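You operate a simulated robot arm through the tools that you are given. There is no shell and no other tool. Be economical: measure what you need, move in short steps, check, and stop when the job is done.

You are at the controls of a simulated robot arm. One attempt, no reset.

TASK
Blow the wet pink can dry in the yellow holder.
Fine: yellow dial to 6 bar and left there, blue switch on, then hold the white button till the drops are gone; switch off. The other can stays; no spray.
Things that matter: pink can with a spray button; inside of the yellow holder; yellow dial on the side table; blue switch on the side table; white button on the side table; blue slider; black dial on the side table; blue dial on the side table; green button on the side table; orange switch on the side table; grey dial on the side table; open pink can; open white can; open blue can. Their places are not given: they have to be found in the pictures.

It is judged by the outcome, as a careful person would: the job done as asked, and still so three seconds after it is handed in. It fails if anything else is knocked over, pushed out of place, dropped, spilled or broken.

THE ROBOT
A 7-joint arm with a two-finger parallel gripper, fixed in place. Base frame: the origin is at the foot of the arm, x ahead of it, y to its left, z up. Lengths are in m, angles in degrees, forces in N, time in s.
Its first joint turns from -66.0 to 66.0 degrees. Payload 1.57 kg.
The tool frame sits at the grasp point between the pads (the TCP): z along the fingers, y along the line on which they close. The tips reach 0.03 m beyond it. Largest opening 0.11 m; finger width 0.024, thickness 0.012; the body of the gripper, 0.048 by 0.112 m, starts 0.078 m behind the TCP.
Orientation is that of the tool frame in the base frame, as [roll, pitch, yaw] about the fixed x, y, z axes, in that order (R = Rz(yaw) Ry(pitch) Rx(roll)). With the fingers straight down and closing along the base's y, the tool's x points along the base's -x, its y along +y and its z along -z.

THE INTERFACE
- The arm moves only by the tool arm_command. Its argument "moves" is a list of rows, each a list of 3 entries, a list of its own where there are three numbers: the turn, a rotation vector about the tool's x, y, z in degrees, then the shift along the tool's x, y, z in m, then the closure in counts, from 0 (fully open) to 255 (shut). In form: [[[ax, ay, az], [dx, dy, dz], hand], ...]. A call has 1 to 10 rows; each row shifts and turns the commanded pose from where the row before left it, along the tool's axes as they then stand. Rows are played at 5 a second. More than 0.05 m and 8.6 degrees between two rows, or a gripper value outside its range, and nothing of the call is played. Where a pose cannot be reached the arm comes as near as it can. A force on the tool above 40 N (or 10 N above the force at the start of the call, whichever is more), or a blocked arm, ends the call early, and 0.2 s more pass. The fingers move at their own pace (about 0.108 m/s each) and stop on an object; they squeeze with about 28 N. The grip force told is the motor's: it shows also when the fingers shut on nothing. Time passes only in rows, and 0.2 s behind the last, so rows that do not move let the fingers close. The reply holds the time, the measured pose of the TCP, the force on the tool along the base axes, the opening and the grip force, in the units named above and with some noise.
- Cameras (640 x 400 px; columns grow to the right, rows downward): "scene" is fixed at [0.1715, -0.394, 1.4359]; the picture's right is [0.63, -0.77, 0.00], its down [-0.32, -0.26, -0.91] and it looks along [0.71, 0.58, -0.41] (base axes); focal length 354 px, centre (320, 200). "wrist" rides on the gripper at [0.07, 0.016, -0.141] in the tool frame; the picture's right is [-0.23, 0.97, 0.00], its down [-0.86, -0.20, -0.48] and it looks along [-0.47, -0.11, 0.88] (tool axes); focal length 222 px, centre (320, 200).
- camera(camera): a new picture of that camera. No time passes.
- pixel_to_xyz(camera, pixels): for up to 12 pixels [column, row] of the newest picture of that camera ("zoom" is the newest enlarged one), the place [x, y, z] in the base frame of the surface seen there, good to about 0.002 m, but the place of the scene camera against the robot may be out by one fixed shift of up to 0.025 m in any direction. No time passes.
- zoom(camera, box): a new picture of the part [left, top, right, bottom] of that camera's present view, enlarged. No time passes.
- sign_off(): hands the job in; it is judged then, once.

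Keep the steps short. Do not move on a guess: measure, check each grasp and each placing, and mend mistakes. In all there are 80 turns and 46 pictures (those below and enlarged ones count). Leave the gripper open and the arm clear of the work at the hand-in unless told otherwise, and finish with a single line.

The tools are called after "Request:" as a command line: name --argument value ..., lists and objects as JSON in quotes. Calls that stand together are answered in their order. arm_command: Moves the arm, as the interface text tells. Its arguments: {"type":"object","properties":{"moves":{"type":"array","items":{"type":"array"}}},"required":["moves"]} The other tools are called the same way: camera (camera) takes a picture; pixel_to_xyz (camera, pixels) gives the place of the surface under pixels of a picture; zoom (camera, box) takes an enlarged picture of a part of a camera's view; sign_off () hands the job in.

At the start:

```text
time: 0.0
position: [0.4396, 0.0299, 1.2632]
orientation: [-179.8, 0.1, 180.0]
contact_force: [-0.7, -0.1, 0.2]
finger_gap: 0.1099
finger_force: 0.0
```

scene: 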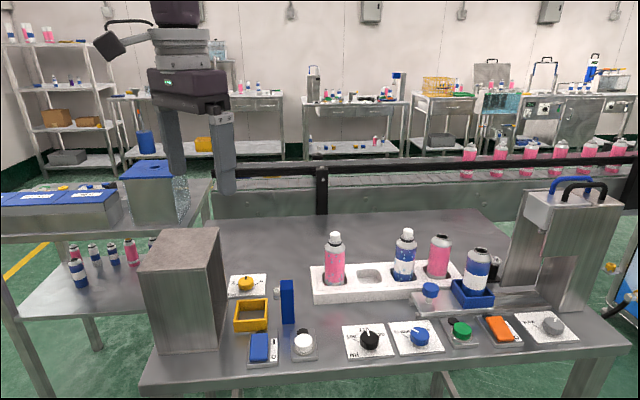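
wrist: 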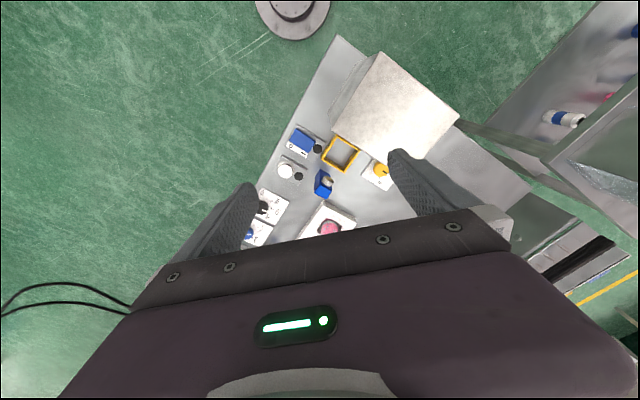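

I see the tray with cans, the yellow holder near (250,315), and the controls in front. I'll zoom in on these for detail.

Request:
zoom --camera "scene" --box '[210, 220, 410, 370]'

Request:
zoom --camera "scene" --box '[390, 220, 590, 370]'

```text
2.67 times, centred on (310, 295) of scene
```

zoom: 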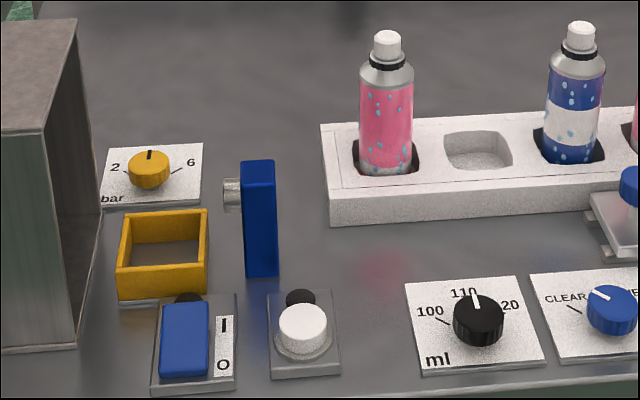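

```text
2.67 times, centred on (490, 295) of scene
```

zoom: 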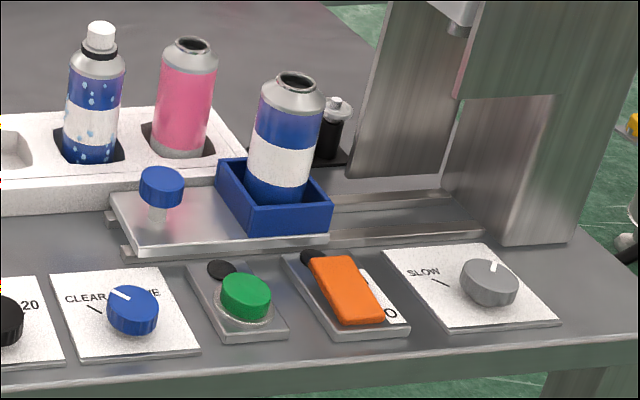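

I'll measure the main items in the scene camera and the same items in the wrist view, to find the scene camera's shift.

Request:
pixel_to_xyz --camera "scene" --pixels '[[335, 233], [334.6, 265], [251.8, 317], [245.8, 279], [259.3, 347.4], [303.5, 341.8], [286.6, 281.5], [368, 345], [245, 294], [368, 275], [230, 326], [268, 300]]'

Request:
pixel_to_xyz --camera "wrist" --pixels '[[380, 170], [302, 140], [286, 171], [341, 154], [323, 178], [329, 228], [262, 207], [352, 165], [350, 140], [328, 155]]'

Request:
zoom --camera "wrist" --box '[240, 100, 420, 250]'

```text
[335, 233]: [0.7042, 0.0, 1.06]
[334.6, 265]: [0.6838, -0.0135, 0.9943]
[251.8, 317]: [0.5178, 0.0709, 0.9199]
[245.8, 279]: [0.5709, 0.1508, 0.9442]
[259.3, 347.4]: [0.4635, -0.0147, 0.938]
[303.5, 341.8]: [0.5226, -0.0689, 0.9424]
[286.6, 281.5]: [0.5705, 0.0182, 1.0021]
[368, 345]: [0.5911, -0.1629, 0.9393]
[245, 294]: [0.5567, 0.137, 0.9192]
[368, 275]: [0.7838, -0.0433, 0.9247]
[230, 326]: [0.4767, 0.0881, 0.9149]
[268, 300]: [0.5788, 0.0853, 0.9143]
```

```text
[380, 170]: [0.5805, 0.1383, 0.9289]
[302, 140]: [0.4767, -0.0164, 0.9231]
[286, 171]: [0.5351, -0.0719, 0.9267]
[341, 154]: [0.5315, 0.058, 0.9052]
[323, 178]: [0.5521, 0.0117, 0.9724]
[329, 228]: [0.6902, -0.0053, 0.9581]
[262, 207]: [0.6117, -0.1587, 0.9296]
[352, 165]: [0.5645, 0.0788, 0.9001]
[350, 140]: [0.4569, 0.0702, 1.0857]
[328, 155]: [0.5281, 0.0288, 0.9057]
```

```text
2.67 times, centred on (330, 175) of wrist
```

zoom: 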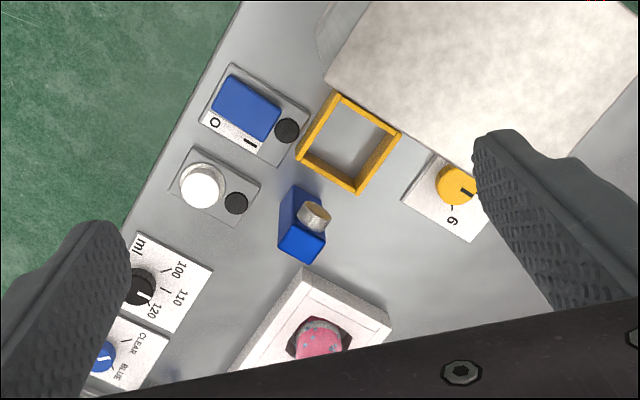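

The wrist view and the TCP share a frame: the table top is at z≈0.90, and the scene camera is off by about (-0.0125, +0.003, +0.0155). I'll move back and down to look closer with the wrist camera.

Request:
arm_command --moves '[[[0, 0, 0], [0.03, 0, 0.04], 0], [[0, 0, 0], [0.03, 0, 0.04], 0], [[0, 0, 0], [0.02, 0, 0.03], 0], [[0, 0, 0], [0, 0, 0], 0]]'

Request:
camera --camera "wrist"

```text
time: 1.0
position: [0.3612, 0.0291, 1.1525]
orientation: [-179.8, 0.1, -180.0]
contact_force: [-0.3, 0.5, -0.3]
finger_gap: 0.1102
finger_force: 0.0
```

```text
40 pictures are left
```

wrist: 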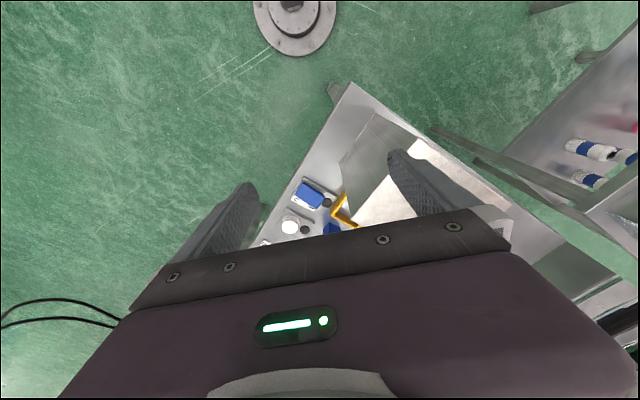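

Forward items appear lower in the wrist image, so I need to be further forward. I'll go to about x=0.58, z=1.20.

Request:
arm_command --moves '[[[0, 0, 0], [-0.04, 0, -0.015], 0], [[0, 0, 0], [-0.045, 0, -0.015], 0], [[0, 0, 0], [-0.045, 0, -0.015], 0], [[0, 0, 0], [-0.045, 0, 0], 0], [[0, 0, 0], [-0.045, 0, 0], 0], [[0, 0, 0], [0, 0, 0], 0]]'

Request:
camera --camera "wrist"

Request:
zoom --camera "wrist" --box '[240, 20, 400, 120]'

```text
time: 2.4
position: [0.5801, 0.0264, 1.1967]
orientation: [-180.0, 0.0, -180.0]
contact_force: [-0.4, 0.3, -0.5]
finger_gap: 0.1102
finger_force: 0.1
```

```text
39 pictures are left
```

wrist: 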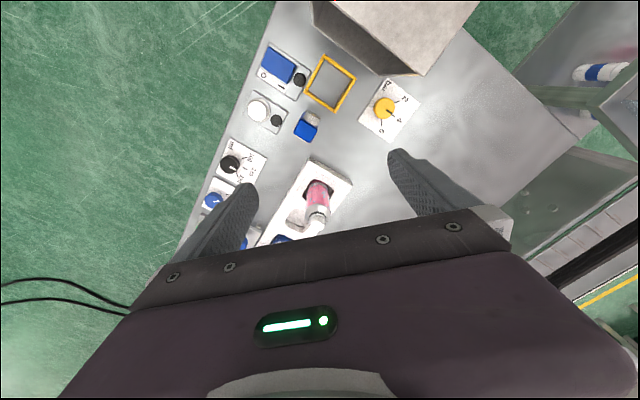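

```text
4.00 times, centred on (320, 70) of wrist
```

zoom: 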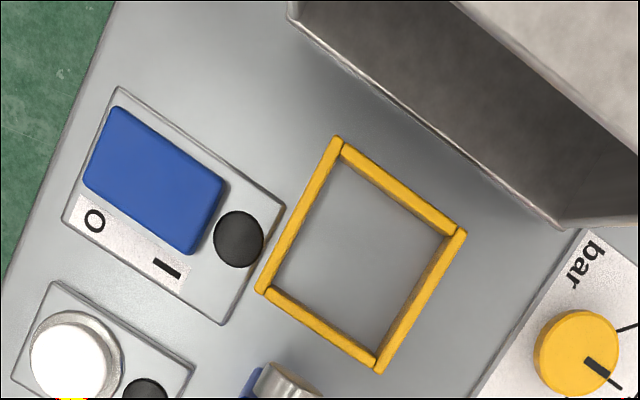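

Good view. I'll measure the holder corners, switch, button and nozzle in this zoom, then zoom on the dial and can.

Request:
pixel_to_xyz --camera "zoom" --pixels '[[337, 142], [462, 233], [378, 366], [262, 288], [360, 255], [120, 135], [185, 220], [152, 180], [68, 360], [560, 222], [295, 18], [285, 380]]'

Request:
zoom --camera "wrist" --box '[340, 70, 436, 130]'

Request:
pixel_to_xyz --camera "wrist" --pixels '[[384, 107], [377, 83], [321, 187], [318, 208], [316, 221], [307, 127], [312, 118], [400, 60], [316, 200], [340, 180], [304, 190], [350, 182]]'

```text
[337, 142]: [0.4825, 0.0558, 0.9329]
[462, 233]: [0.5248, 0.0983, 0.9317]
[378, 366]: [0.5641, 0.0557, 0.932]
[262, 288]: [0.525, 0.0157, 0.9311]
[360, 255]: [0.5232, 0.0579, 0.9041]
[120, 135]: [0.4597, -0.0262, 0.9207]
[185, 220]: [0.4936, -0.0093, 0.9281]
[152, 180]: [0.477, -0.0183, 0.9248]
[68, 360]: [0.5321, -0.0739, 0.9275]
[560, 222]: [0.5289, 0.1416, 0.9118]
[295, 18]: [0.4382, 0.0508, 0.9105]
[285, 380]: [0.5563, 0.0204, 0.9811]
```

```text
6.67 times, centred on (388, 100) of wrist
```

zoom: 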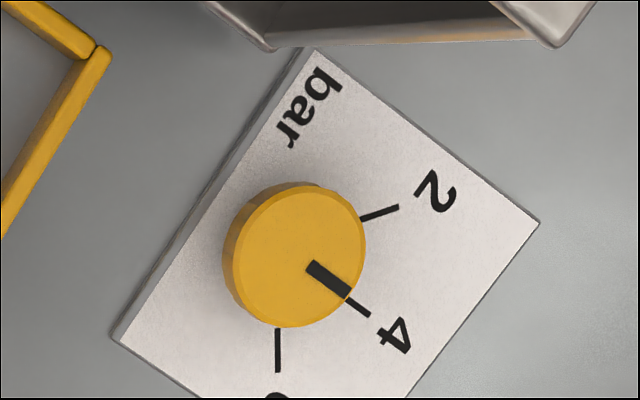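

```text
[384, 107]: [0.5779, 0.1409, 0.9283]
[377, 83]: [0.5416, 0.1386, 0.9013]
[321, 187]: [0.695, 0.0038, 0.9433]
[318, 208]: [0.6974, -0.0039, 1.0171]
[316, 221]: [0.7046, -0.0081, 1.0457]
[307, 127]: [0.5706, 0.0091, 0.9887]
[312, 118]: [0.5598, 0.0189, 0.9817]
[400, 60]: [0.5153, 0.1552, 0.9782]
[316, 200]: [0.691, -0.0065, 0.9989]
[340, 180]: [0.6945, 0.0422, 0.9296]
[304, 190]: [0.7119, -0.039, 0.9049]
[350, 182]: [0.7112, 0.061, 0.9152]
```

The holder centre is about (0.524, 0.057) and its sides run at 45°. The metal box stands close beside both the holder and the dial. The dial reads 4, and 6 is about 60° clockwise. Before going near the box I'll check the gripper's shape for protrusions.

Request:
zoom --camera "scene" --box '[60, 0, 420, 225]'

```text
1.78 times, centred on (240, 112) of scene
```

zoom: 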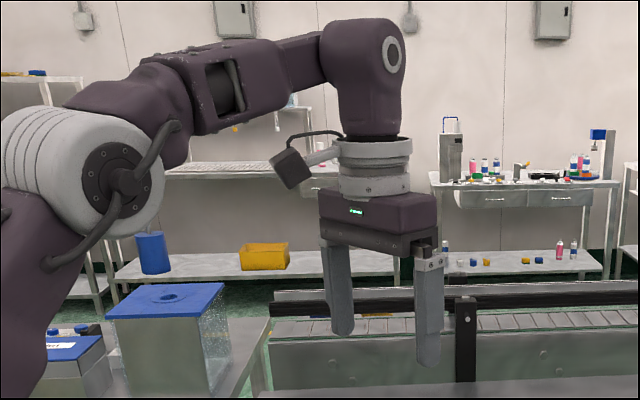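

The wrist camera sticks out on the tool's +x side and could hit the box top (z≈1.086). I'll turn the tool so the camera faces away from the box, in safe air, and see how far the wrist turns.

Request:
arm_command --moves '[[[0, 0, -8.5], [0, 0, 0], 0], [[0, 0, -8.5], [0, 0, 0], 0], [[0, 0, -8.5], [0, 0, 0], 0], [[0, 0, -8.5], [0, 0, 0], 0], [[0, 0, -8.5], [0, 0, 0], 0], [[0, 0, -8.5], [0, 0, 0], 0], [[0, 0, -8.5], [0, 0, 0], 0], [[0, 0, -8.5], [0, 0, 0], 0], [[0, 0, -8.5], [0, 0, 0], 0], [[0, 0, -8.5], [0, 0, 0], 0]]'

Request:
arm_command --moves '[[[0, 0, -8.5], [0, 0, 0], 0], [[0, 0, -8.5], [0, 0, 0], 0], [[0, 0, -8.5], [0, 0, 0], 0], [[0, 0, -8.5], [0, 0, 0], 0], [[0, 0, -8.5], [0, 0, 0], 0], [[0, 0, -7.5], [0, 0, 0], 0], [[0, 0, 0], [0, 0, 0], 0]]'

```text
time: 4.6
position: [0.579, 0.0305, 1.1974]
orientation: [-179.8, -0.1, -94.9]
contact_force: [0.7, 0.3, 0.0]
finger_gap: 0.11
finger_force: 0.0
```

```text
time: 6.2
position: [0.5793, 0.0302, 1.1976]
orientation: [180.0, -0.1, -44.9]
contact_force: [0.3, -0.3, 0.1]
finger_gap: 0.11
finger_force: 0.0
```

It turns freely to yaw −45. I'll continue towards +30 for the dial start.

Request:
arm_command --moves '[[[0, 0, -8.5], [0, 0, 0], 0], [[0, 0, -8.5], [0, 0, 0], 0], [[0, 0, -8.5], [0, 0, 0], 0], [[0, 0, -8.5], [0, 0, 0], 0], [[0, 0, -8.5], [0, 0, 0], 0], [[0, 0, -8.5], [0, 0, 0], 0], [[0, 0, -8.5], [0, 0, 0], 0], [[0, 0, -8.5], [0, 0, 0], 0], [[0, 0, -7], [0, 0, 0], 0], [[0, 0, 0], [0, 0, 0], 0]]'

```text
time: 8.4
position: [0.5801, 0.0303, 1.1971]
orientation: [179.9, 0.0, 30.0]
contact_force: [-0.3, 0.1, -0.4]
finger_gap: 0.1099
finger_force: 0.0
```

The wrist reaches +30 as well. Now I'll move over the dial at about (0.579, 0.141) and look.

Request:
arm_command --moves '[[[0, 0, 0], [0.0182, -0.0322, 0], 0], [[0, 0, 0], [0.0182, -0.0322, 0], 0], [[0, 0, 0], [0.0182, -0.0322, 0], 0], [[0, 0, 0], [0, 0, 0.04], 0], [[0, 0, 0], [0, 0, 0.04], 0], [[0, 0, 0], [0, 0, 0], 0]]'

Request:
camera --camera "wrist"

```text
time: 9.8
position: [0.5798, 0.1399, 1.1181]
orientation: [179.9, -0.1, 29.8]
contact_force: [-0.3, -0.3, -0.8]
finger_gap: 0.1097
finger_force: 0.1
```

```text
35 pictures are left
```

wrist: 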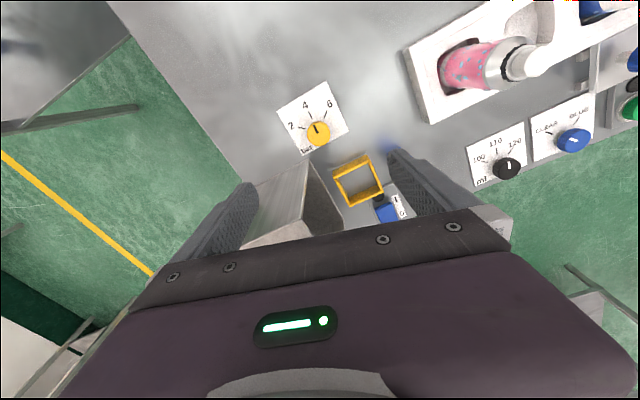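

The dial is at (318,132). I'll measure it closely, along with the can while it is in view.

Request:
zoom --camera "wrist" --box '[270, 80, 366, 140]'

Request:
pixel_to_xyz --camera "wrist" --pixels '[[318, 132], [307, 132], [330, 132], [318, 121], [475, 66], [470, 55], [476, 82], [500, 62], [538, 62], [458, 70], [313, 170], [318, 146]]'

```text
6.67 times, centred on (318, 110) of wrist
```

zoom: 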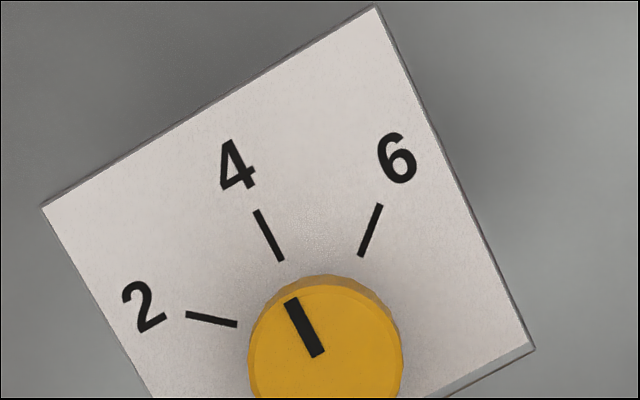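

```text
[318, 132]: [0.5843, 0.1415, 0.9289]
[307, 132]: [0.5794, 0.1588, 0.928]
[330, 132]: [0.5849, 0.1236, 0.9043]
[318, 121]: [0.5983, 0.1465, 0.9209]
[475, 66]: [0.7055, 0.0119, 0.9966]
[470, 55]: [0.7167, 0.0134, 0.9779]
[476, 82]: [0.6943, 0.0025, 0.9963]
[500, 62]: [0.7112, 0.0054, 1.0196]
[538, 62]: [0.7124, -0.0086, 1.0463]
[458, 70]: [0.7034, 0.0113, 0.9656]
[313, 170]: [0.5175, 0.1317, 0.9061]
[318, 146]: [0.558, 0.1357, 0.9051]
```

I'll measure the tick ends to get the exact angle from 4 to 6.

Request:
pixel_to_xyz --camera "zoom" --pixels '[[257, 212], [282, 260], [380, 206], [361, 256], [187, 314], [236, 324], [291, 300], [319, 354], [325, 362], [250, 362], [400, 362]]'

```text
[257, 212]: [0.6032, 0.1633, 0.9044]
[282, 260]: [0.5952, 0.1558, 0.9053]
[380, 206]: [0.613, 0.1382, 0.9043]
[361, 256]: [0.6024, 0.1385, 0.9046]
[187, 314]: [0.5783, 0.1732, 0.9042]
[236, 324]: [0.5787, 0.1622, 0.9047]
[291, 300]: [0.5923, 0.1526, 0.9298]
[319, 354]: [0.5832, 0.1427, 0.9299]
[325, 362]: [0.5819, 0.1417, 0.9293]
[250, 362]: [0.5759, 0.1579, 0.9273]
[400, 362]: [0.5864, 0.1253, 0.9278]
```

From the ticks: 2 at 90°, 4 at 45°, 6 at 0°, so the dial needs a 45° clockwise turn (pointer now about 46°). The TCP is centred over the knob, so I'll descend with the fingers partly closed.

Request:
arm_command --moves '[[[0, 0, 0], [0, 0, 0.04], 70], [[0, 0, 0], [0, 0, 0.04], 110], [[0, 0, 0], [0, 0, 0.04], 110], [[0, 0, 0], [0, 0, 0.035], 110], [[0, 0, 0], [0, 0, 0.02], 110], [[0, 0, 0], [0, 0, 0], 110]]'

Request:
camera --camera "wrist"

```text
time: 11.2
position: [0.5779, 0.1391, 0.9442]
orientation: [179.9, 0.0, 30.0]
contact_force: [0.2, -0.2, -0.3]
finger_gap: 0.0626
finger_force: 0.1
```

```text
33 pictures are left
```

wrist: 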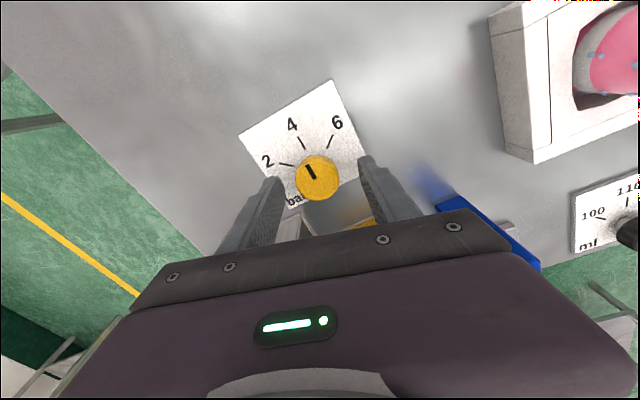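

Request:
pixel_to_xyz --camera "wrist" --pixels '[[317, 176], [296, 178], [338, 178], [317, 157], [317, 196]]'

```text
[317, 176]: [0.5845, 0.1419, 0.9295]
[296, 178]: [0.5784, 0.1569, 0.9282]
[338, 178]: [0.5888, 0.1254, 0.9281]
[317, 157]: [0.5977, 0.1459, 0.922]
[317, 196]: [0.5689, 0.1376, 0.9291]
```

The knob centre is at (0.583, 0.141), about 5 mm ahead along tool x. I'll correct this and close.

Request:
arm_command --moves '[[[0, 0, 0], [0.005, 0.0008, 0.002], 110], [[0, 0, 0], [0, 0, 0], 130], [[0, 0, 0], [0, 0, 0], 150], [[0, 0, 0], [0, 0, 0], 180], [[0, 0, 0], [0, 0, 0], 200]]'

```text
time: 12.4
position: [0.583, 0.1428, 0.9416]
orientation: [-179.9, 0.0, 30.0]
contact_force: [-7.4, 11.1, -1.5]
finger_gap: 0.0339
finger_force: 41.2
```

Gripped at 34 mm with a small side load. I'll ease 1.5 mm sideways and turn 45° clockwise.

Request:
arm_command --moves '[[[0, 0, 0], [0, -0.0015, 0], 200], [[0, 0, 5], [0, 0, 0], 200], [[0, 0, 8], [0, 0, 0], 200], [[0, 0, 8], [0, 0, 0], 200], [[0, 0, 8], [0, 0, 0], 200], [[0, 0, 8], [0, 0, 0], 200], [[0, 0, 8], [0, 0, 0], 200], [[0, 0, 0], [0, 0, 0], 200]]'

Request:
zoom --camera "wrist" --box '[240, 80, 400, 240]'

```text
time: 14.2
position: [0.5836, 0.1399, 0.9412]
orientation: [179.7, -0.1, -15.2]
contact_force: [-7.1, -22.8, -1.5]
finger_gap: 0.0335
finger_force: 41.0
```

```text
2.50 times, centred on (320, 160) of wrist
```

zoom: 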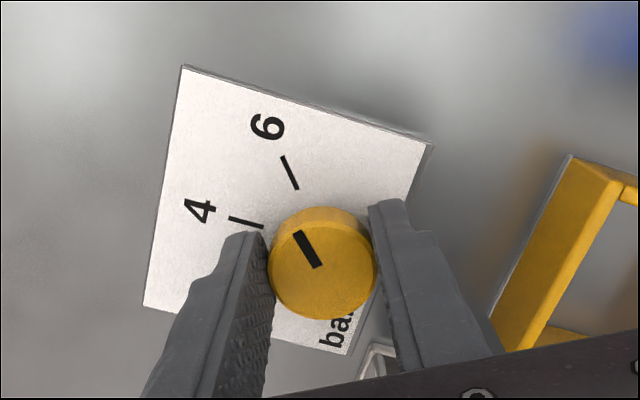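

The pointer lines up near 6. I'll measure the angle.

Request:
pixel_to_xyz --camera "zoom" --pixels '[[298, 234], [318, 266], [282, 157], [297, 188], [308, 250]]'

Request:
arm_command --moves '[[[0, 0, 0], [0, -0.001, 0], 190], [[0, 0, 0], [0, 0, 0], 170], [[0, 0, 0], [0, 0, 0], 130], [[0, 0, 0], [0, 0, 0], 110], [[0, 0, 0], [0, 0, -0.02], 110], [[0, 0, 0], [0, 0, -0.05], 110], [[0, 0, 0], [0, 0, -0.04], 110]]'

Request:
zoom --camera "wrist" --box '[260, 80, 380, 155]'

```text
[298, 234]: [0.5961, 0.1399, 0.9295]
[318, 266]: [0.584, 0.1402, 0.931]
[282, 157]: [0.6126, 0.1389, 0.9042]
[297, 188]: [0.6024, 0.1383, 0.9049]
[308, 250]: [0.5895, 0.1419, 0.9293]
```

```text
time: 15.8
position: [0.5837, 0.1431, 1.0491]
orientation: [179.8, -0.2, -15.0]
contact_force: [-0.6, 0.1, 0.2]
finger_gap: 0.0625
finger_force: 0.0
```

```text
5.33 times, centred on (320, 118) of wrist
```

zoom: 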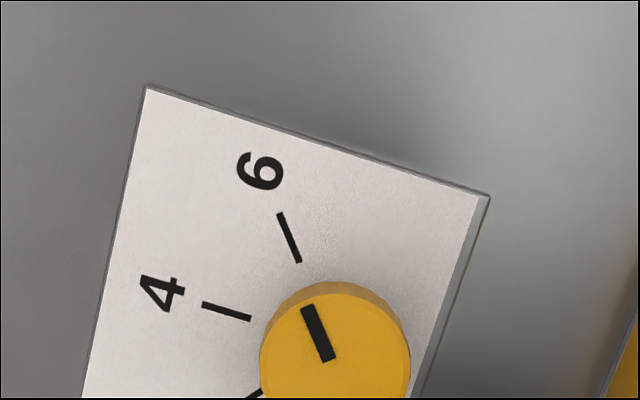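

The dial points to 6. I'll rise, turn to yaw −45 and go above the pink can.

Request:
arm_command --moves '[[[0, 0, 7.5], [0, 0, -0.05], 60], [[0, 0, 7.5], [0, 0, -0.05], 0], [[0, 0, 7.5], [0, 0, -0.02], 0], [[0, 0, 7.5], [0, 0, 0], 0], [[0, 0, 0], [0.045, 0.003, 0], 0], [[0, 0, 0], [0.045, 0.003, 0], 0], [[0, 0, 0], [0.045, 0.003, 0], 0], [[0, 0, 0], [0.045, 0.003, 0], 0], [[0, 0, 0], [0.0145, 0.0014, 0], 0], [[0, 0, 0], [0, 0, 0], 0]]'

Request:
camera --camera "wrist"

```text
time: 18.0
position: [0.6309, 0.0365, 1.1558]
orientation: [179.5, -0.1, -44.5]
contact_force: [0.0, -0.9, -0.2]
finger_gap: 0.1097
finger_force: 0.0
out of reach, approached as far as the arm can: row 6, 7, 8, 9
```

```text
30 pictures are left
```

wrist: 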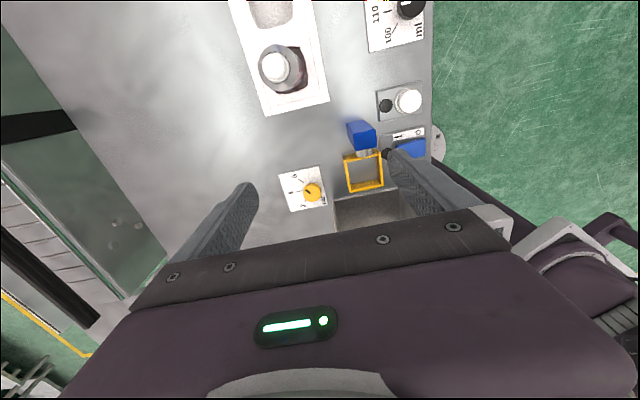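

The arm stopped short at (0.631, 0.037): out of reach at this height. I'll check with a small step down whether the reach grows.

Request:
arm_command --moves '[[[0, 0, 0], [0, 0, 0.03], 0], [[0, 0, 0], [0, 0, 0], 0]]'

```text
time: 18.6
position: [0.6336, 0.0313, 1.1262]
orientation: [-179.9, -0.1, -45.1]
contact_force: [-0.2, -0.6, 0.3]
finger_gap: 0.1101
finger_force: 0.0
```

Request:
arm_command --moves '[[[0, 0, 0], [0, 0, 0.025], 0], [[0, 0, 0], [0.04, 0.0, 0], 0], [[0, 0, 0], [0.04, 0.0, 0], 0], [[0, 0, 0], [0, 0, 0], 0]]'

```text
time: 19.6
position: [0.6608, -0.028, 1.0981]
orientation: [-179.8, -0.5, -44.7]
contact_force: [-0.4, 1.4, 0.2]
finger_gap: 0.1098
finger_force: 0.1
out of reach, approached as far as the arm can: row 2, 3
```

Reach with a vertical tool tops out around r = 0.66, and the can is at about 0.71. A forward tilt will be needed, with the body leaning back to the base. I'll retreat, turn back to yaw 180 and tilt there. Turning +135 later makes the lean point away from the box at the holder.

Request:
arm_command --moves '[[[0, 0, 0], [-0.037, 0.01, -0.017], 0], [[0, 0, 0], [-0.037, 0.01, -0.017], 0], [[0, 0, 0], [-0.037, 0.01, -0.017], 0], [[0, 0, 8.5], [0, 0, 0], 0], [[0, 0, 8.5], [0, 0, 0], 0], [[0, 0, 8.5], [0, 0, 0], 0], [[0, 0, 8.5], [0, 0, 0], 0], [[0, 0, 8.5], [0, 0, 0], 0], [[0, 0, 8.5], [0, 0, 0], 0], [[0, 0, 8.5], [0, 0, 0], 0]]'

Request:
arm_command --moves '[[[0, 0, 8.5], [0, 0, 0], 0], [[0, 0, 8.5], [0, 0, 0], 0], [[0, 0, 8.5], [0, 0, 0], 0], [[0, 0, 8.5], [0, 0, 0], 0], [[0, 0, 8.5], [0, 0, 0], 0], [[0, 0, 8.5], [0, 0, 0], 0], [[0, 0, 8.5], [0, 0, 0], 0], [[0, 0, 8.5], [0, 0, 0], 0], [[0, 0, 7.5], [0, 0, 0], 0], [[0, 0, 0], [0, 0, 0], 0]]'

```text
time: 21.8
position: [0.5613, 0.0338, 1.1491]
orientation: [180.0, -0.1, -104.7]
contact_force: [-0.1, -0.1, -0.1]
finger_gap: 0.1098
finger_force: 0.0
```

```text
time: 24.0
position: [0.5612, 0.035, 1.1495]
orientation: [-179.9, 0.1, 179.8]
contact_force: [-0.1, 0.2, -0.2]
finger_gap: 0.1103
finger_force: 0.1
```

Now I'll tilt 15° (fingers forward) and come in front of the can for a look.

Request:
arm_command --moves '[[[0, -7.5, 0], [0, 0, 0], 0], [[0, -7.5, 0], [0, 0, 0], 0], [[0, 0, 0], [-0.0098, -0.02, 0.039], 0], [[0, 0, 0], [-0.0098, -0.02, 0.039], 0], [[0, 0, 0], [0, 0, 0], 0]]'

Request:
camera --camera "wrist"

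```text
time: 25.2
position: [0.6007, -0.0063, 1.0813]
orientation: [-179.9, 15.1, -180.0]
contact_force: [0.5, -0.5, 0.5]
finger_gap: 0.1098
finger_force: 0.1
```

```text
29 pictures are left
```

wrist: 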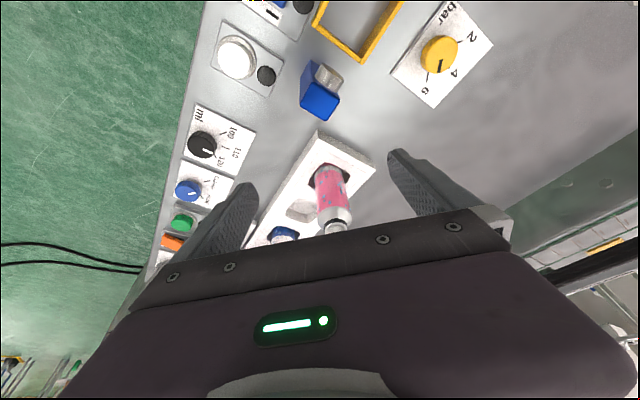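

Request:
zoom --camera "wrist" --box '[280, 150, 376, 240]'

```text
4.44 times, centred on (328, 195) of wrist
```

zoom: 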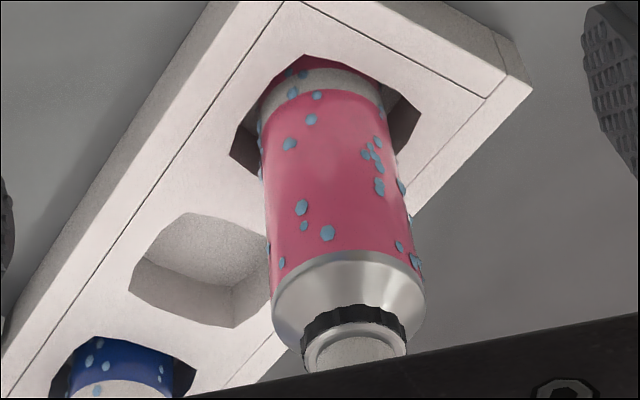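

Request:
pixel_to_xyz --camera "zoom" --pixels '[[333, 170], [262, 170], [394, 170], [340, 240], [270, 240], [408, 240], [322, 80], [355, 318], [355, 355], [200, 280], [310, 62], [120, 360]]'

```text
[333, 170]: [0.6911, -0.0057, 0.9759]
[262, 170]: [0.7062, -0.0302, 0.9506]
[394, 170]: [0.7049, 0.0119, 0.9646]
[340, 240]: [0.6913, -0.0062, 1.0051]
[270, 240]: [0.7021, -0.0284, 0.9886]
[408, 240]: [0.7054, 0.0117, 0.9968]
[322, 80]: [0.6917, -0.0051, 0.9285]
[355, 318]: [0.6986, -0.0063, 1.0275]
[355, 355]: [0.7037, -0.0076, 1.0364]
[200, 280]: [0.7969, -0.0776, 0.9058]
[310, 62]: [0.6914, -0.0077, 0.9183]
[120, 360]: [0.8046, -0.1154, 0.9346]
```

The can axis is at (0.7135, −0.0085), straight body up to z≈1.01. I'll go down to z 0.985 in front of it, then forward with open fingers around it.

Request:
arm_command --moves '[[[0, 0, 0], [0.0037, -0.0011, 0.0321], 0], [[0, 0, 0], [0.0037, -0.0011, 0.0321], 0], [[0, 0, 0], [0.0037, 0, 0.0322], 0], [[0, 0, 0], [0, 0, 0], 0]]'

Request:
arm_command --moves '[[[0, 0, 0], [-0.029, 0, 0.0078], 0], [[0, 0, 0], [-0.029, 0, 0.0078], 0], [[0, 0, 0], [-0.029, 0, 0.0078], 0], [[0, 0, 0], [0, 0, 0], 0]]'

Request:
camera --camera "wrist"

```text
time: 26.2
position: [0.6151, -0.0097, 0.986]
orientation: [-179.9, 14.9, 179.9]
contact_force: [-0.7, -0.1, 0.3]
finger_gap: 0.1099
finger_force: 0.1
```

```text
time: 27.2
position: [0.7024, -0.0094, 0.9829]
orientation: [-179.9, 15.0, -179.9]
contact_force: [-0.3, 0.0, -0.1]
finger_gap: 0.1097
finger_force: 0.0
```

```text
27 pictures are left
```

wrist: 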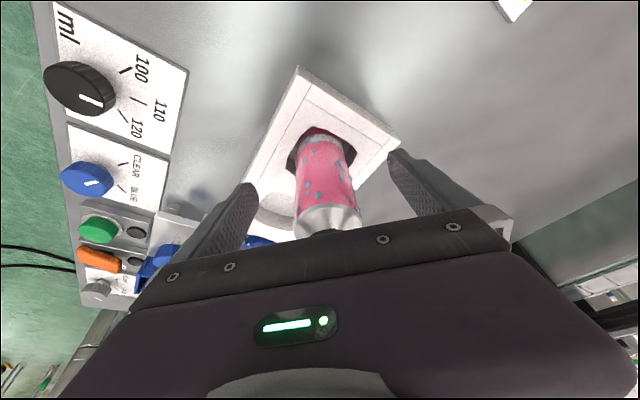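

The can sits centred between the fingers. I'll go 10 mm further and close.

Request:
arm_command --moves '[[[0, 0, 0], [-0.0097, 0.0005, 0.0026], 0], [[0, 0, 0], [0, 0, 0], 80], [[0, 0, 0], [0, 0, 0], 120], [[0, 0, 0], [0, 0, 0], 150], [[0, 0, 0], [0, 0, 0], 170], [[0, 0, 0], [0, 0, 0], 180]]'

```text
time: 28.6
position: [0.7127, -0.0106, 0.9833]
orientation: [-179.9, 15.0, 180.0]
contact_force: [0.2, -0.4, 0.3]
finger_gap: 0.0442
finger_force: 28.0
```

Gripped at 44 mm with no side load. I'll lift straight up 50 mm.

Request:
arm_command --moves '[[[0, 0, 0], [-0.0039, 0, -0.0145], 180], [[0, 0, 0], [-0.0039, 0, -0.0145], 180], [[0, 0, 0], [-0.0052, 0, -0.0193], 180], [[0, 0, 0], [0, 0, 0], 180]]'

Request:
camera --camera "wrist"

Request:
camera --camera "scene"

```text
time: 29.6
position: [0.7137, -0.009, 1.0336]
orientation: [-179.9, 15.2, 179.9]
contact_force: [-0.5, -0.4, -2.2]
finger_gap: 0.0443
finger_force: 27.7
```

```text
26 pictures are left
```

wrist: 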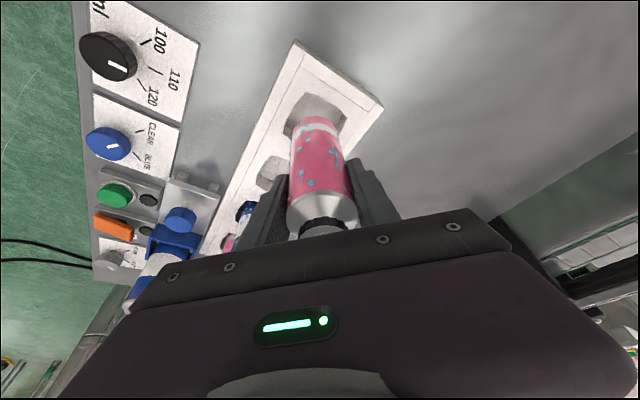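

```text
25 pictures are left
```

scene: 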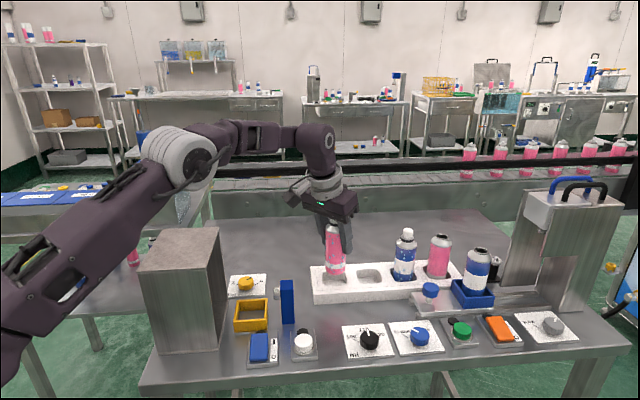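

The can is held upright and clear. I'll retreat and rise away from the tray.

Request:
arm_command --moves '[[[0, 0, 0], [0.0217, 0.0067, -0.0348], 180], [[0, 0, 0], [0.0217, 0.0067, -0.0348], 180], [[0, 0, 0], [0.0217, 0.0067, -0.0348], 180], [[0, 0, 0], [0.0193, 0.01, 0.0052], 180], [[0, 0, 0], [0, 0, 0], 180]]'

Request:
arm_command --moves '[[[-2.184, 0, -8.15], [0, 0, 0], 180], [[-2.184, 0, -8.15], [0, 0, 0], 180], [[-2.184, 0, -8.15], [0, 0, 0], 180], [[-2.184, 0, -8.15], [0, 0, 0], 180], [[-2.184, 0, -8.15], [0, 0, 0], 180], [[-2.184, 0, -8.15], [0, 0, 0], 180], [[-2.184, 0, -8.15], [0, 0, 0], 180], [[-2.184, 0, -8.15], [0, 0, 0], 180], [[0, 0, 0], [0, 0, 0], 180]]'

```text
time: 30.8
position: [0.6068, 0.0233, 1.106]
orientation: [-179.8, 15.1, -180.0]
contact_force: [0.2, -0.7, -1.6]
finger_gap: 0.0441
finger_force: 28.1
```

```text
time: 32.8
position: [0.6069, 0.0215, 1.1068]
orientation: [-179.9, 14.9, -112.4]
contact_force: [0.6, 0.0, -1.4]
finger_gap: 0.0441
finger_force: 28.2
```

Request:
arm_command --moves '[[[-2.184, 0, -8.15], [0, 0, 0], 180], [[-2.184, 0, -8.15], [0, 0, 0], 180], [[-2.184, 0, -8.15], [0, 0, 0], 180], [[-2.184, 0, -8.15], [0, 0, 0], 180], [[-2.184, 0, -8.15], [0, 0, 0], 180], [[-2.184, 0, -8.15], [0, 0, 0], 180], [[-2.184, 0, -8.15], [0, 0, 0], 180], [[-2.184, 0, -8.15], [0, 0, 0], 180], [[0, 0, 0], [0, 0, 0], 180]]'

```text
time: 34.8
position: [0.6079, 0.0215, 1.106]
orientation: [-180.0, 14.8, -45.0]
contact_force: [0.0, 0.3, -1.4]
finger_gap: 0.0442
finger_force: 27.9
```

Turned. Now moving over the holder centre (0.524, 0.0565), staying at z 1.106.

Request:
arm_command --moves '[[[0, 0, 0], [-0.0405, 0.0168, 0.0108], 180], [[0, 0, 0], [-0.0405, 0.0168, 0.0108], 180], [[0, 0, 0], [0, 0, 0], 180]]'

Request:
camera --camera "wrist"

Request:
zoom --camera "scene" --box '[130, 190, 370, 340]'

```text
time: 35.6
position: [0.524, 0.0567, 1.106]
orientation: [-179.9, 14.8, -45.0]
contact_force: [0.1, 0.2, -2.3]
finger_gap: 0.0445
finger_force: 27.7
```

```text
24 pictures are left
```

wrist: 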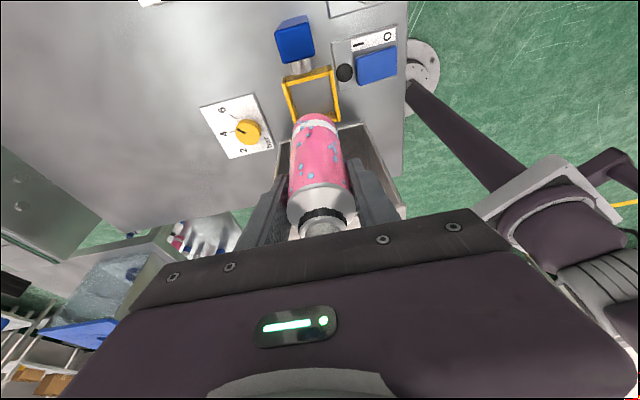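

```text
2.67 times, centred on (250, 265) of scene
```

zoom: 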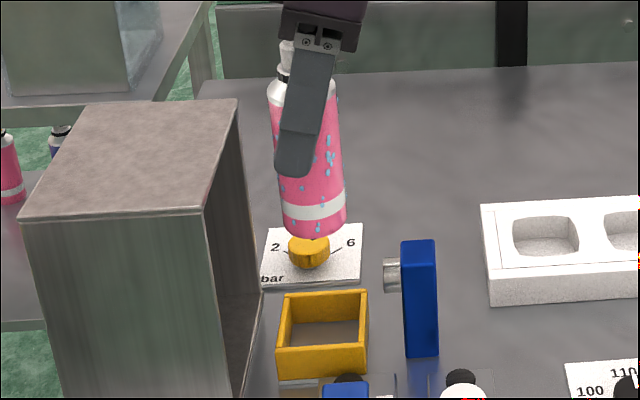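

I'll check holder corners and the can bottom from this view before lowering.

Request:
zoom --camera "wrist" --box '[260, 50, 372, 120]'

Request:
zoom --camera "wrist" --box '[250, 55, 394, 145]'

```text
5.71 times, centred on (316, 85) of wrist
```

zoom: 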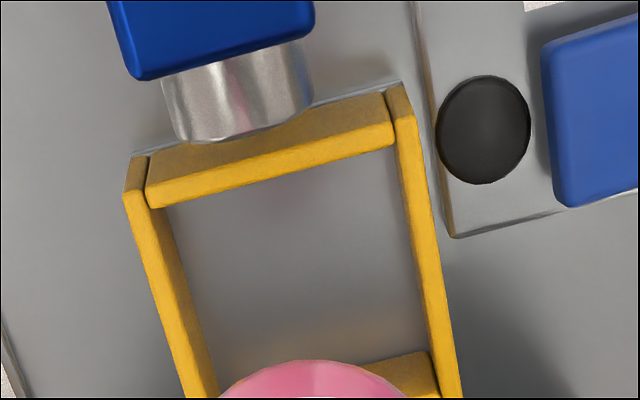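

```text
4.44 times, centred on (322, 100) of wrist
```

zoom: 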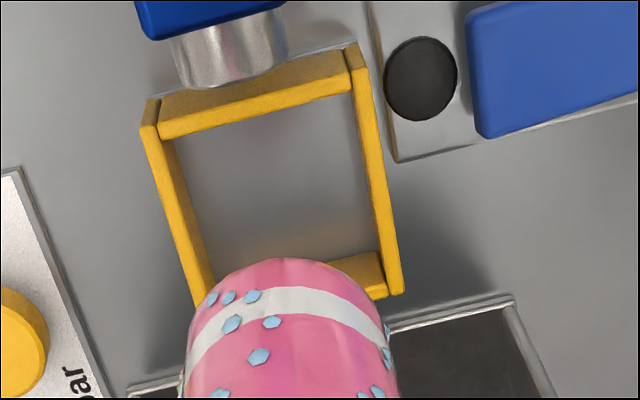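

Request:
pixel_to_xyz --camera "zoom" --pixels '[[160, 170], [185, 240], [362, 110], [380, 210], [180, 125], [330, 85], [163, 134], [352, 92], [375, 290], [285, 265], [345, 275], [215, 60]]'

```text
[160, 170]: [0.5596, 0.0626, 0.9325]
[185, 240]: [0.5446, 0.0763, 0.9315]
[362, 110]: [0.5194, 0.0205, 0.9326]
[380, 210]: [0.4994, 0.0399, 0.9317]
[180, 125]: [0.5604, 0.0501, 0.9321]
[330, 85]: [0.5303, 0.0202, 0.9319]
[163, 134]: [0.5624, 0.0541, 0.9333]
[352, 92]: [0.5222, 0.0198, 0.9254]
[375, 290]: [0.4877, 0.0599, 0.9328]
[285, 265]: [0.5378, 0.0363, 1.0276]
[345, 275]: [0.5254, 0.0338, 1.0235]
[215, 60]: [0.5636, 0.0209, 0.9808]
```

The can is centred on the holder within about 1–2 mm. Lowering vertically to just above the floor.

Request:
arm_command --moves '[[[0, 0, 0], [0.0066, 0, 0.0285], 180], [[0, 0, 0], [0.0076, 0, 0.0285], 180], [[0, 0, 0], [0.0064, 0, 0.024], 180], [[0, 0, 0], [0.0052, 0, 0.0193], 180], [[0, 0, 0], [0.0026, 0, 0.0097], 180], [[0, 0, 0], [0, 0, 0], 180]]'

Request:
zoom --camera "scene" --box '[130, 220, 370, 370]'

```text
time: 37.0
position: [0.5232, 0.0571, 0.9919]
orientation: [-180.0, 14.9, -45.0]
contact_force: [-1.4, -0.1, 0.3]
finger_gap: 0.0445
finger_force: 28.0
```

```text
2.67 times, centred on (250, 295) of scene
```

zoom: 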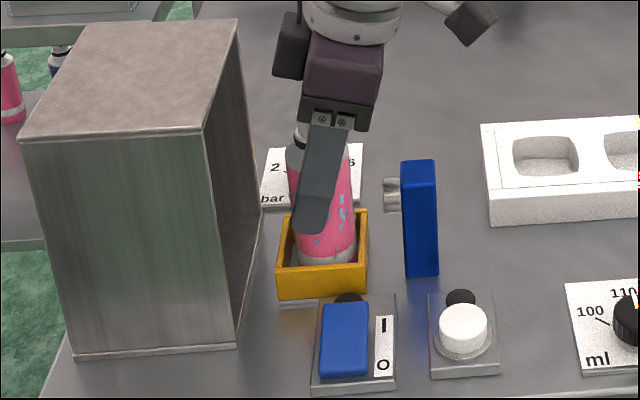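

The can is inside the holder. I'll lower the last few millimetres slowly.

Request:
arm_command --moves '[[[0, 0, 0], [0.0013, 0, 0.0048], 180], [[0, 0, 0], [0.0006, 0, 0.0024], 180], [[0, 0, 0], [0, 0, 0], 180]]'

```text
time: 37.8
position: [0.5234, 0.0584, 0.9845]
orientation: [180.0, 14.9, -45.0]
contact_force: [5.2, 1.2, 13.3]
finger_gap: 0.0439
finger_force: 28.1
```

Bottomed out with 13 N. I'll open a little and check that the can stands.

Request:
arm_command --moves '[[[0, 0, 0], [0, 0, 0], 165], [[0, 0, 0], [0, 0, 0], 140], [[0, 0, 0], [0, 0, 0], 110], [[0, 0, 0], [0, 0, 0], 100], [[0, 0, 0], [0, 0, 0], 100]]'

Request:
zoom --camera "scene" --box '[190, 240, 350, 340]'

```text
time: 39.0
position: [0.5235, 0.0575, 0.9847]
orientation: [180.0, 14.9, -45.1]
contact_force: [0.3, -0.8, 0.3]
finger_gap: 0.067
finger_force: 0.1
```

```text
4.00 times, centred on (270, 290) of scene
```

zoom: 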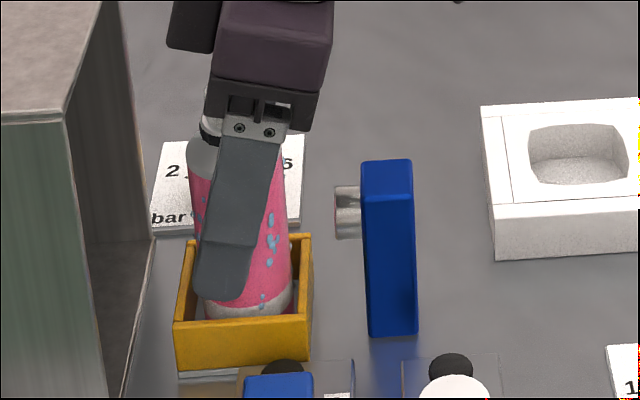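

The can stands free. Rising straight up.

Request:
arm_command --moves '[[[0, 0, 0], [-0.0052, 0, -0.0193], 100], [[0, 0, 0], [-0.0117, 0, -0.0435], 100], [[0, 0, 0], [-0.0117, 0, -0.0435], 100], [[0, 0, 0], [-0.0117, 0, -0.0435], 100], [[0, 0, 0], [0, 0, 0], 100]]'

Request:
camera --camera "wrist"

Request:
camera --camera "scene"

```text
time: 40.2
position: [0.5271, 0.0586, 1.139]
orientation: [-180.0, 14.9, -45.0]
contact_force: [-0.2, -0.3, -0.2]
finger_gap: 0.0668
finger_force: 0.2
```

```text
18 pictures are left
```

wrist: 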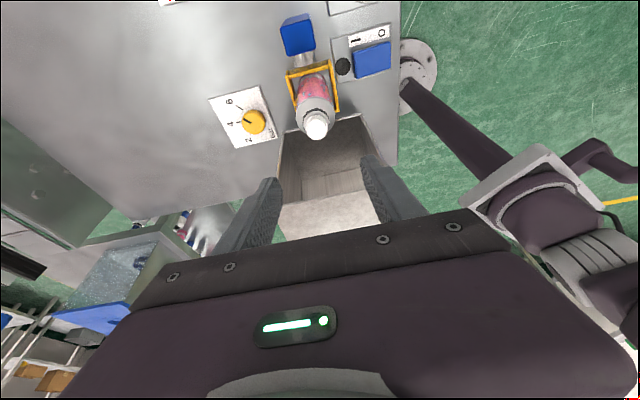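

```text
17 pictures are left
```

scene: 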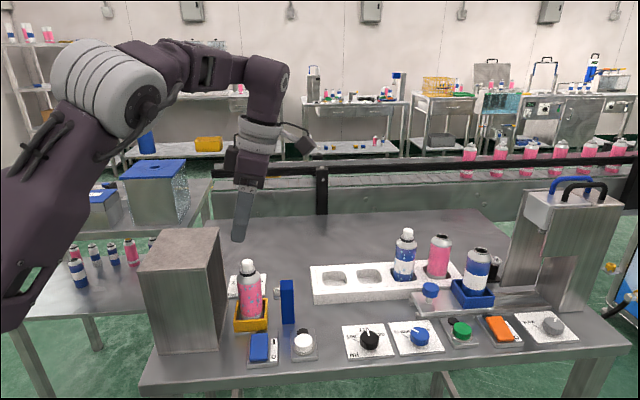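

The can stands in the holder. I'll double-check the dial and the can's uprightness.

Request:
zoom --camera "wrist" --box '[200, 50, 360, 150]'

Request:
zoom --camera "scene" --box '[190, 250, 350, 375]'

```text
4.00 times, centred on (280, 100) of wrist
```

zoom: 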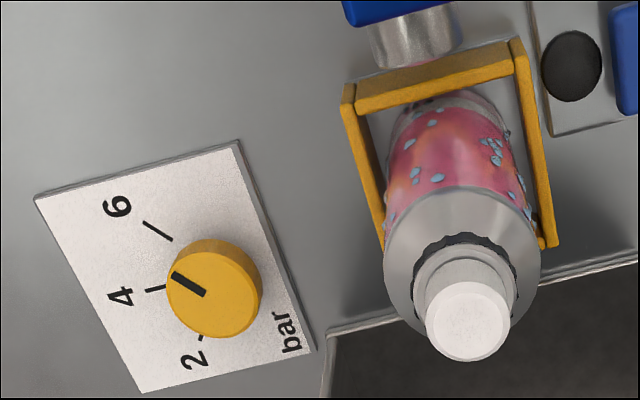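

```text
3.20 times, centred on (270, 312) of scene
```

zoom: 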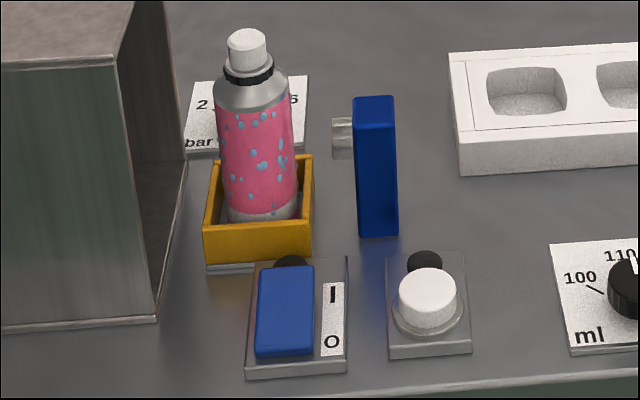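

The dial still points at 6 and the can is upright. Next I'll straighten the tool, move over the switch and button area, turn to yaw −135 (camera away from the can) and close the fingers.

Request:
arm_command --moves '[[[0, 7.5, 0], [0, 0, 0], 100], [[0, 7.4, 0], [0, 0, 0], 100], [[0, 0, 0], [0.0198, 0.0353, -0.005], 180], [[0, 0, 0], [0.0198, 0.0353, -0.005], 255], [[0, 0, 8.2], [0, 0, 0], 255], [[0, 0, 8.2], [0, 0, 0], 255], [[0, 0, 8.2], [0, 0, 0], 255], [[0, 0, 8.2], [0, 0, 0], 255], [[0, 0, 8.2], [0, 0, 0], 255], [[0, 0, 8.2], [0, 0, 0], 255]]'

Request:
arm_command --moves '[[[0, 0, 8.2], [0, 0, 0], 255], [[0, 0, 8.2], [0, 0, 0], 255], [[0, 0, 8.2], [0, 0, 0], 255], [[0, 0, 8.2], [0, 0, 0], 255], [[0, 0, 8.0], [0, 0, 0], 255], [[0, 0, 0], [0, 0, 0], 255]]'

Request:
camera --camera "wrist"

```text
time: 42.4
position: [0.5027, -0.0193, 1.1506]
orientation: [-179.7, -0.1, -94.4]
contact_force: [-0.8, 0.9, 1.2]
finger_gap: 0.0001
finger_force: 21.6
```

```text
time: 43.8
position: [0.5018, -0.02, 1.1512]
orientation: [179.9, 0.0, -135.2]
contact_force: [0.2, 0.6, 0.0]
finger_gap: 0.0
finger_force: 21.0
```

```text
14 pictures are left
```

wrist: 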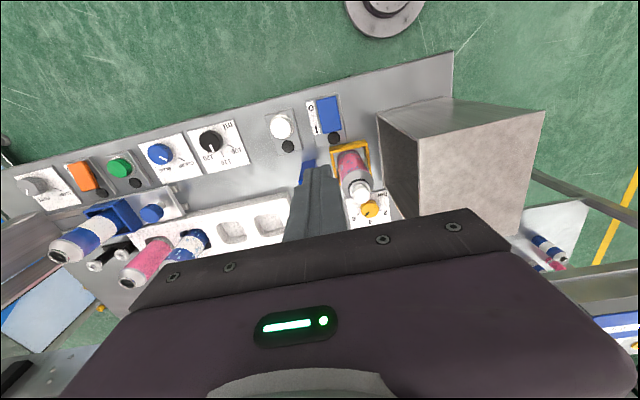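

Clear view of switch and button. I'll zoom and measure them.

Request:
zoom --camera "wrist" --box '[256, 85, 368, 155]'

```text
5.71 times, centred on (312, 120) of wrist
```

zoom: 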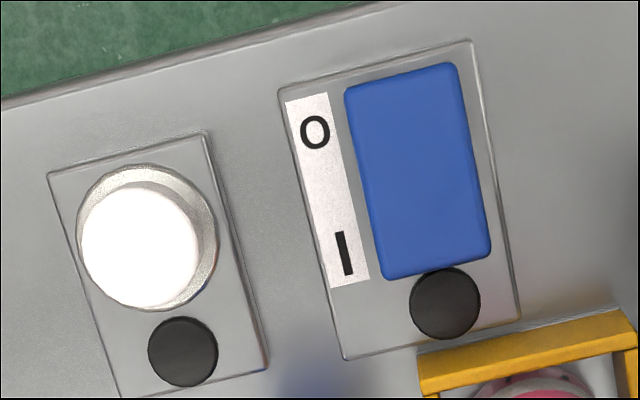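

Request:
pixel_to_xyz --camera "zoom" --pixels '[[405, 100], [415, 170], [426, 215], [430, 235], [436, 262], [385, 245], [478, 230], [140, 245], [90, 250], [195, 245], [183, 352], [445, 303]]'

```text
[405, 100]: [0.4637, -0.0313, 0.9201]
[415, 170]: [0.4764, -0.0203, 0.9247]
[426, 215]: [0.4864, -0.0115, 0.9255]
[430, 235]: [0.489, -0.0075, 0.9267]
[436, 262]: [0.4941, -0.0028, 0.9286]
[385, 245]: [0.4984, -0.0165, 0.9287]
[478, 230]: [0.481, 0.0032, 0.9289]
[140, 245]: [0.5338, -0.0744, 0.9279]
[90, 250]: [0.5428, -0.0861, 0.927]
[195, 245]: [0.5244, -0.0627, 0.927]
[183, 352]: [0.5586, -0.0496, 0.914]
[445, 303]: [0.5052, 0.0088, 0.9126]
```

I'll descend to 10 mm above the I end of the rocker at (0.487, −0.0095).

Request:
arm_command --moves '[[[0, 0, 0], [0.003, 0.0179, 0], 255], [[0, 0, 0], [0, 0, 0.045], 255], [[0, 0, 0], [0, 0, 0.045], 255], [[0, 0, 0], [0, 0, 0.045], 255], [[0, 0, 0], [0, 0, 0.035], 255], [[0, 0, 0], [0, 0, 0.013], 255], [[0, 0, 0], [0, 0, 0], 255]]'

```text
time: 45.4
position: [0.4883, -0.0104, 0.9699]
orientation: [-179.9, 0.0, -135.1]
contact_force: [0.4, -0.1, -0.2]
finger_gap: 0.0
finger_force: 20.9
```

Positioned. Now pressing down in small steps.

Request:
arm_command --moves '[[[0, 0, 0], [0, 0, 0.008], 255], [[0, 0, 0], [0, 0, 0.004], 255], [[0, 0, 0], [0, 0, 0.003], 255], [[0, 0, 0], [0, 0, 0.003], 255], [[0, 0, 0], [0, 0, 0.002], 255], [[0, 0, 0], [0, 0, 0], 255]]'

```text
time: 46.4
position: [0.4892, -0.0106, 0.954]
orientation: [-179.8, 0.2, -135.0]
contact_force: [-0.9, 1.0, 6.8]
finger_gap: 0.0
finger_force: 21.4
stopped in row 5: the force on the tool passed its limit (the readings are from after the stop); the commanded pose is now the measured one
```

The force limit was reached at TCP z 0.954. I'll lift and look at the switch.

Request:
arm_command --moves '[[[0, 0, 0], [0, 0, -0.03], 255], [[0, 0, 0], [0, 0, -0.03], 255], [[0, 0, 0], [0, 0, 0], 255]]'

Request:
zoom --camera "wrist" --box '[230, 60, 390, 160]'

```text
time: 47.2
position: [0.4888, -0.0092, 1.0135]
orientation: [-179.8, 0.2, -134.9]
contact_force: [0.7, -0.2, -0.2]
finger_gap: 0.0002
finger_force: 21.2
```

```text
4.00 times, centred on (310, 110) of wrist
```

zoom: 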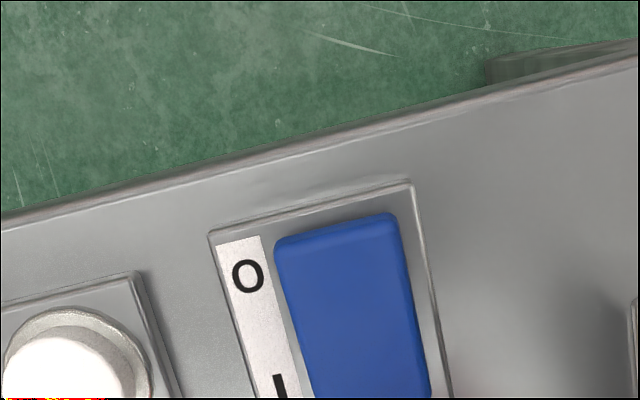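

Measuring the rocker's height along its length to see which end is down now.

Request:
pixel_to_xyz --camera "zoom" --pixels '[[335, 245], [345, 290], [355, 330], [365, 375], [370, 392], [60, 380]]'

Request:
camera --camera "wrist"

```text
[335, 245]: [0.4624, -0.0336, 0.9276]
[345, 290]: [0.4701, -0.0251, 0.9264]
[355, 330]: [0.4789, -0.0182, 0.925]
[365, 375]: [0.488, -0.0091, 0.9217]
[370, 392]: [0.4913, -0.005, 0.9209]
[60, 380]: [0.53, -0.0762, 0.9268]
```

```text
11 pictures are left
```

wrist: 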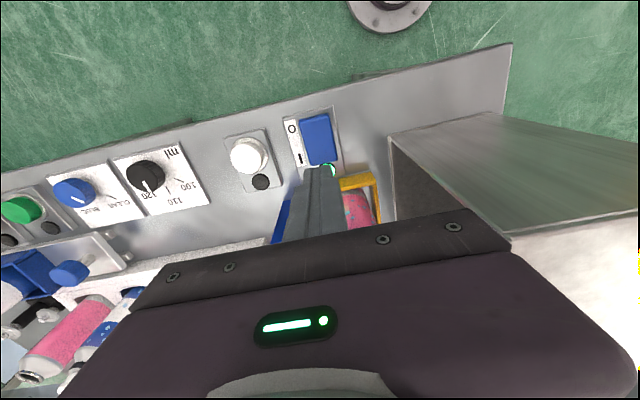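

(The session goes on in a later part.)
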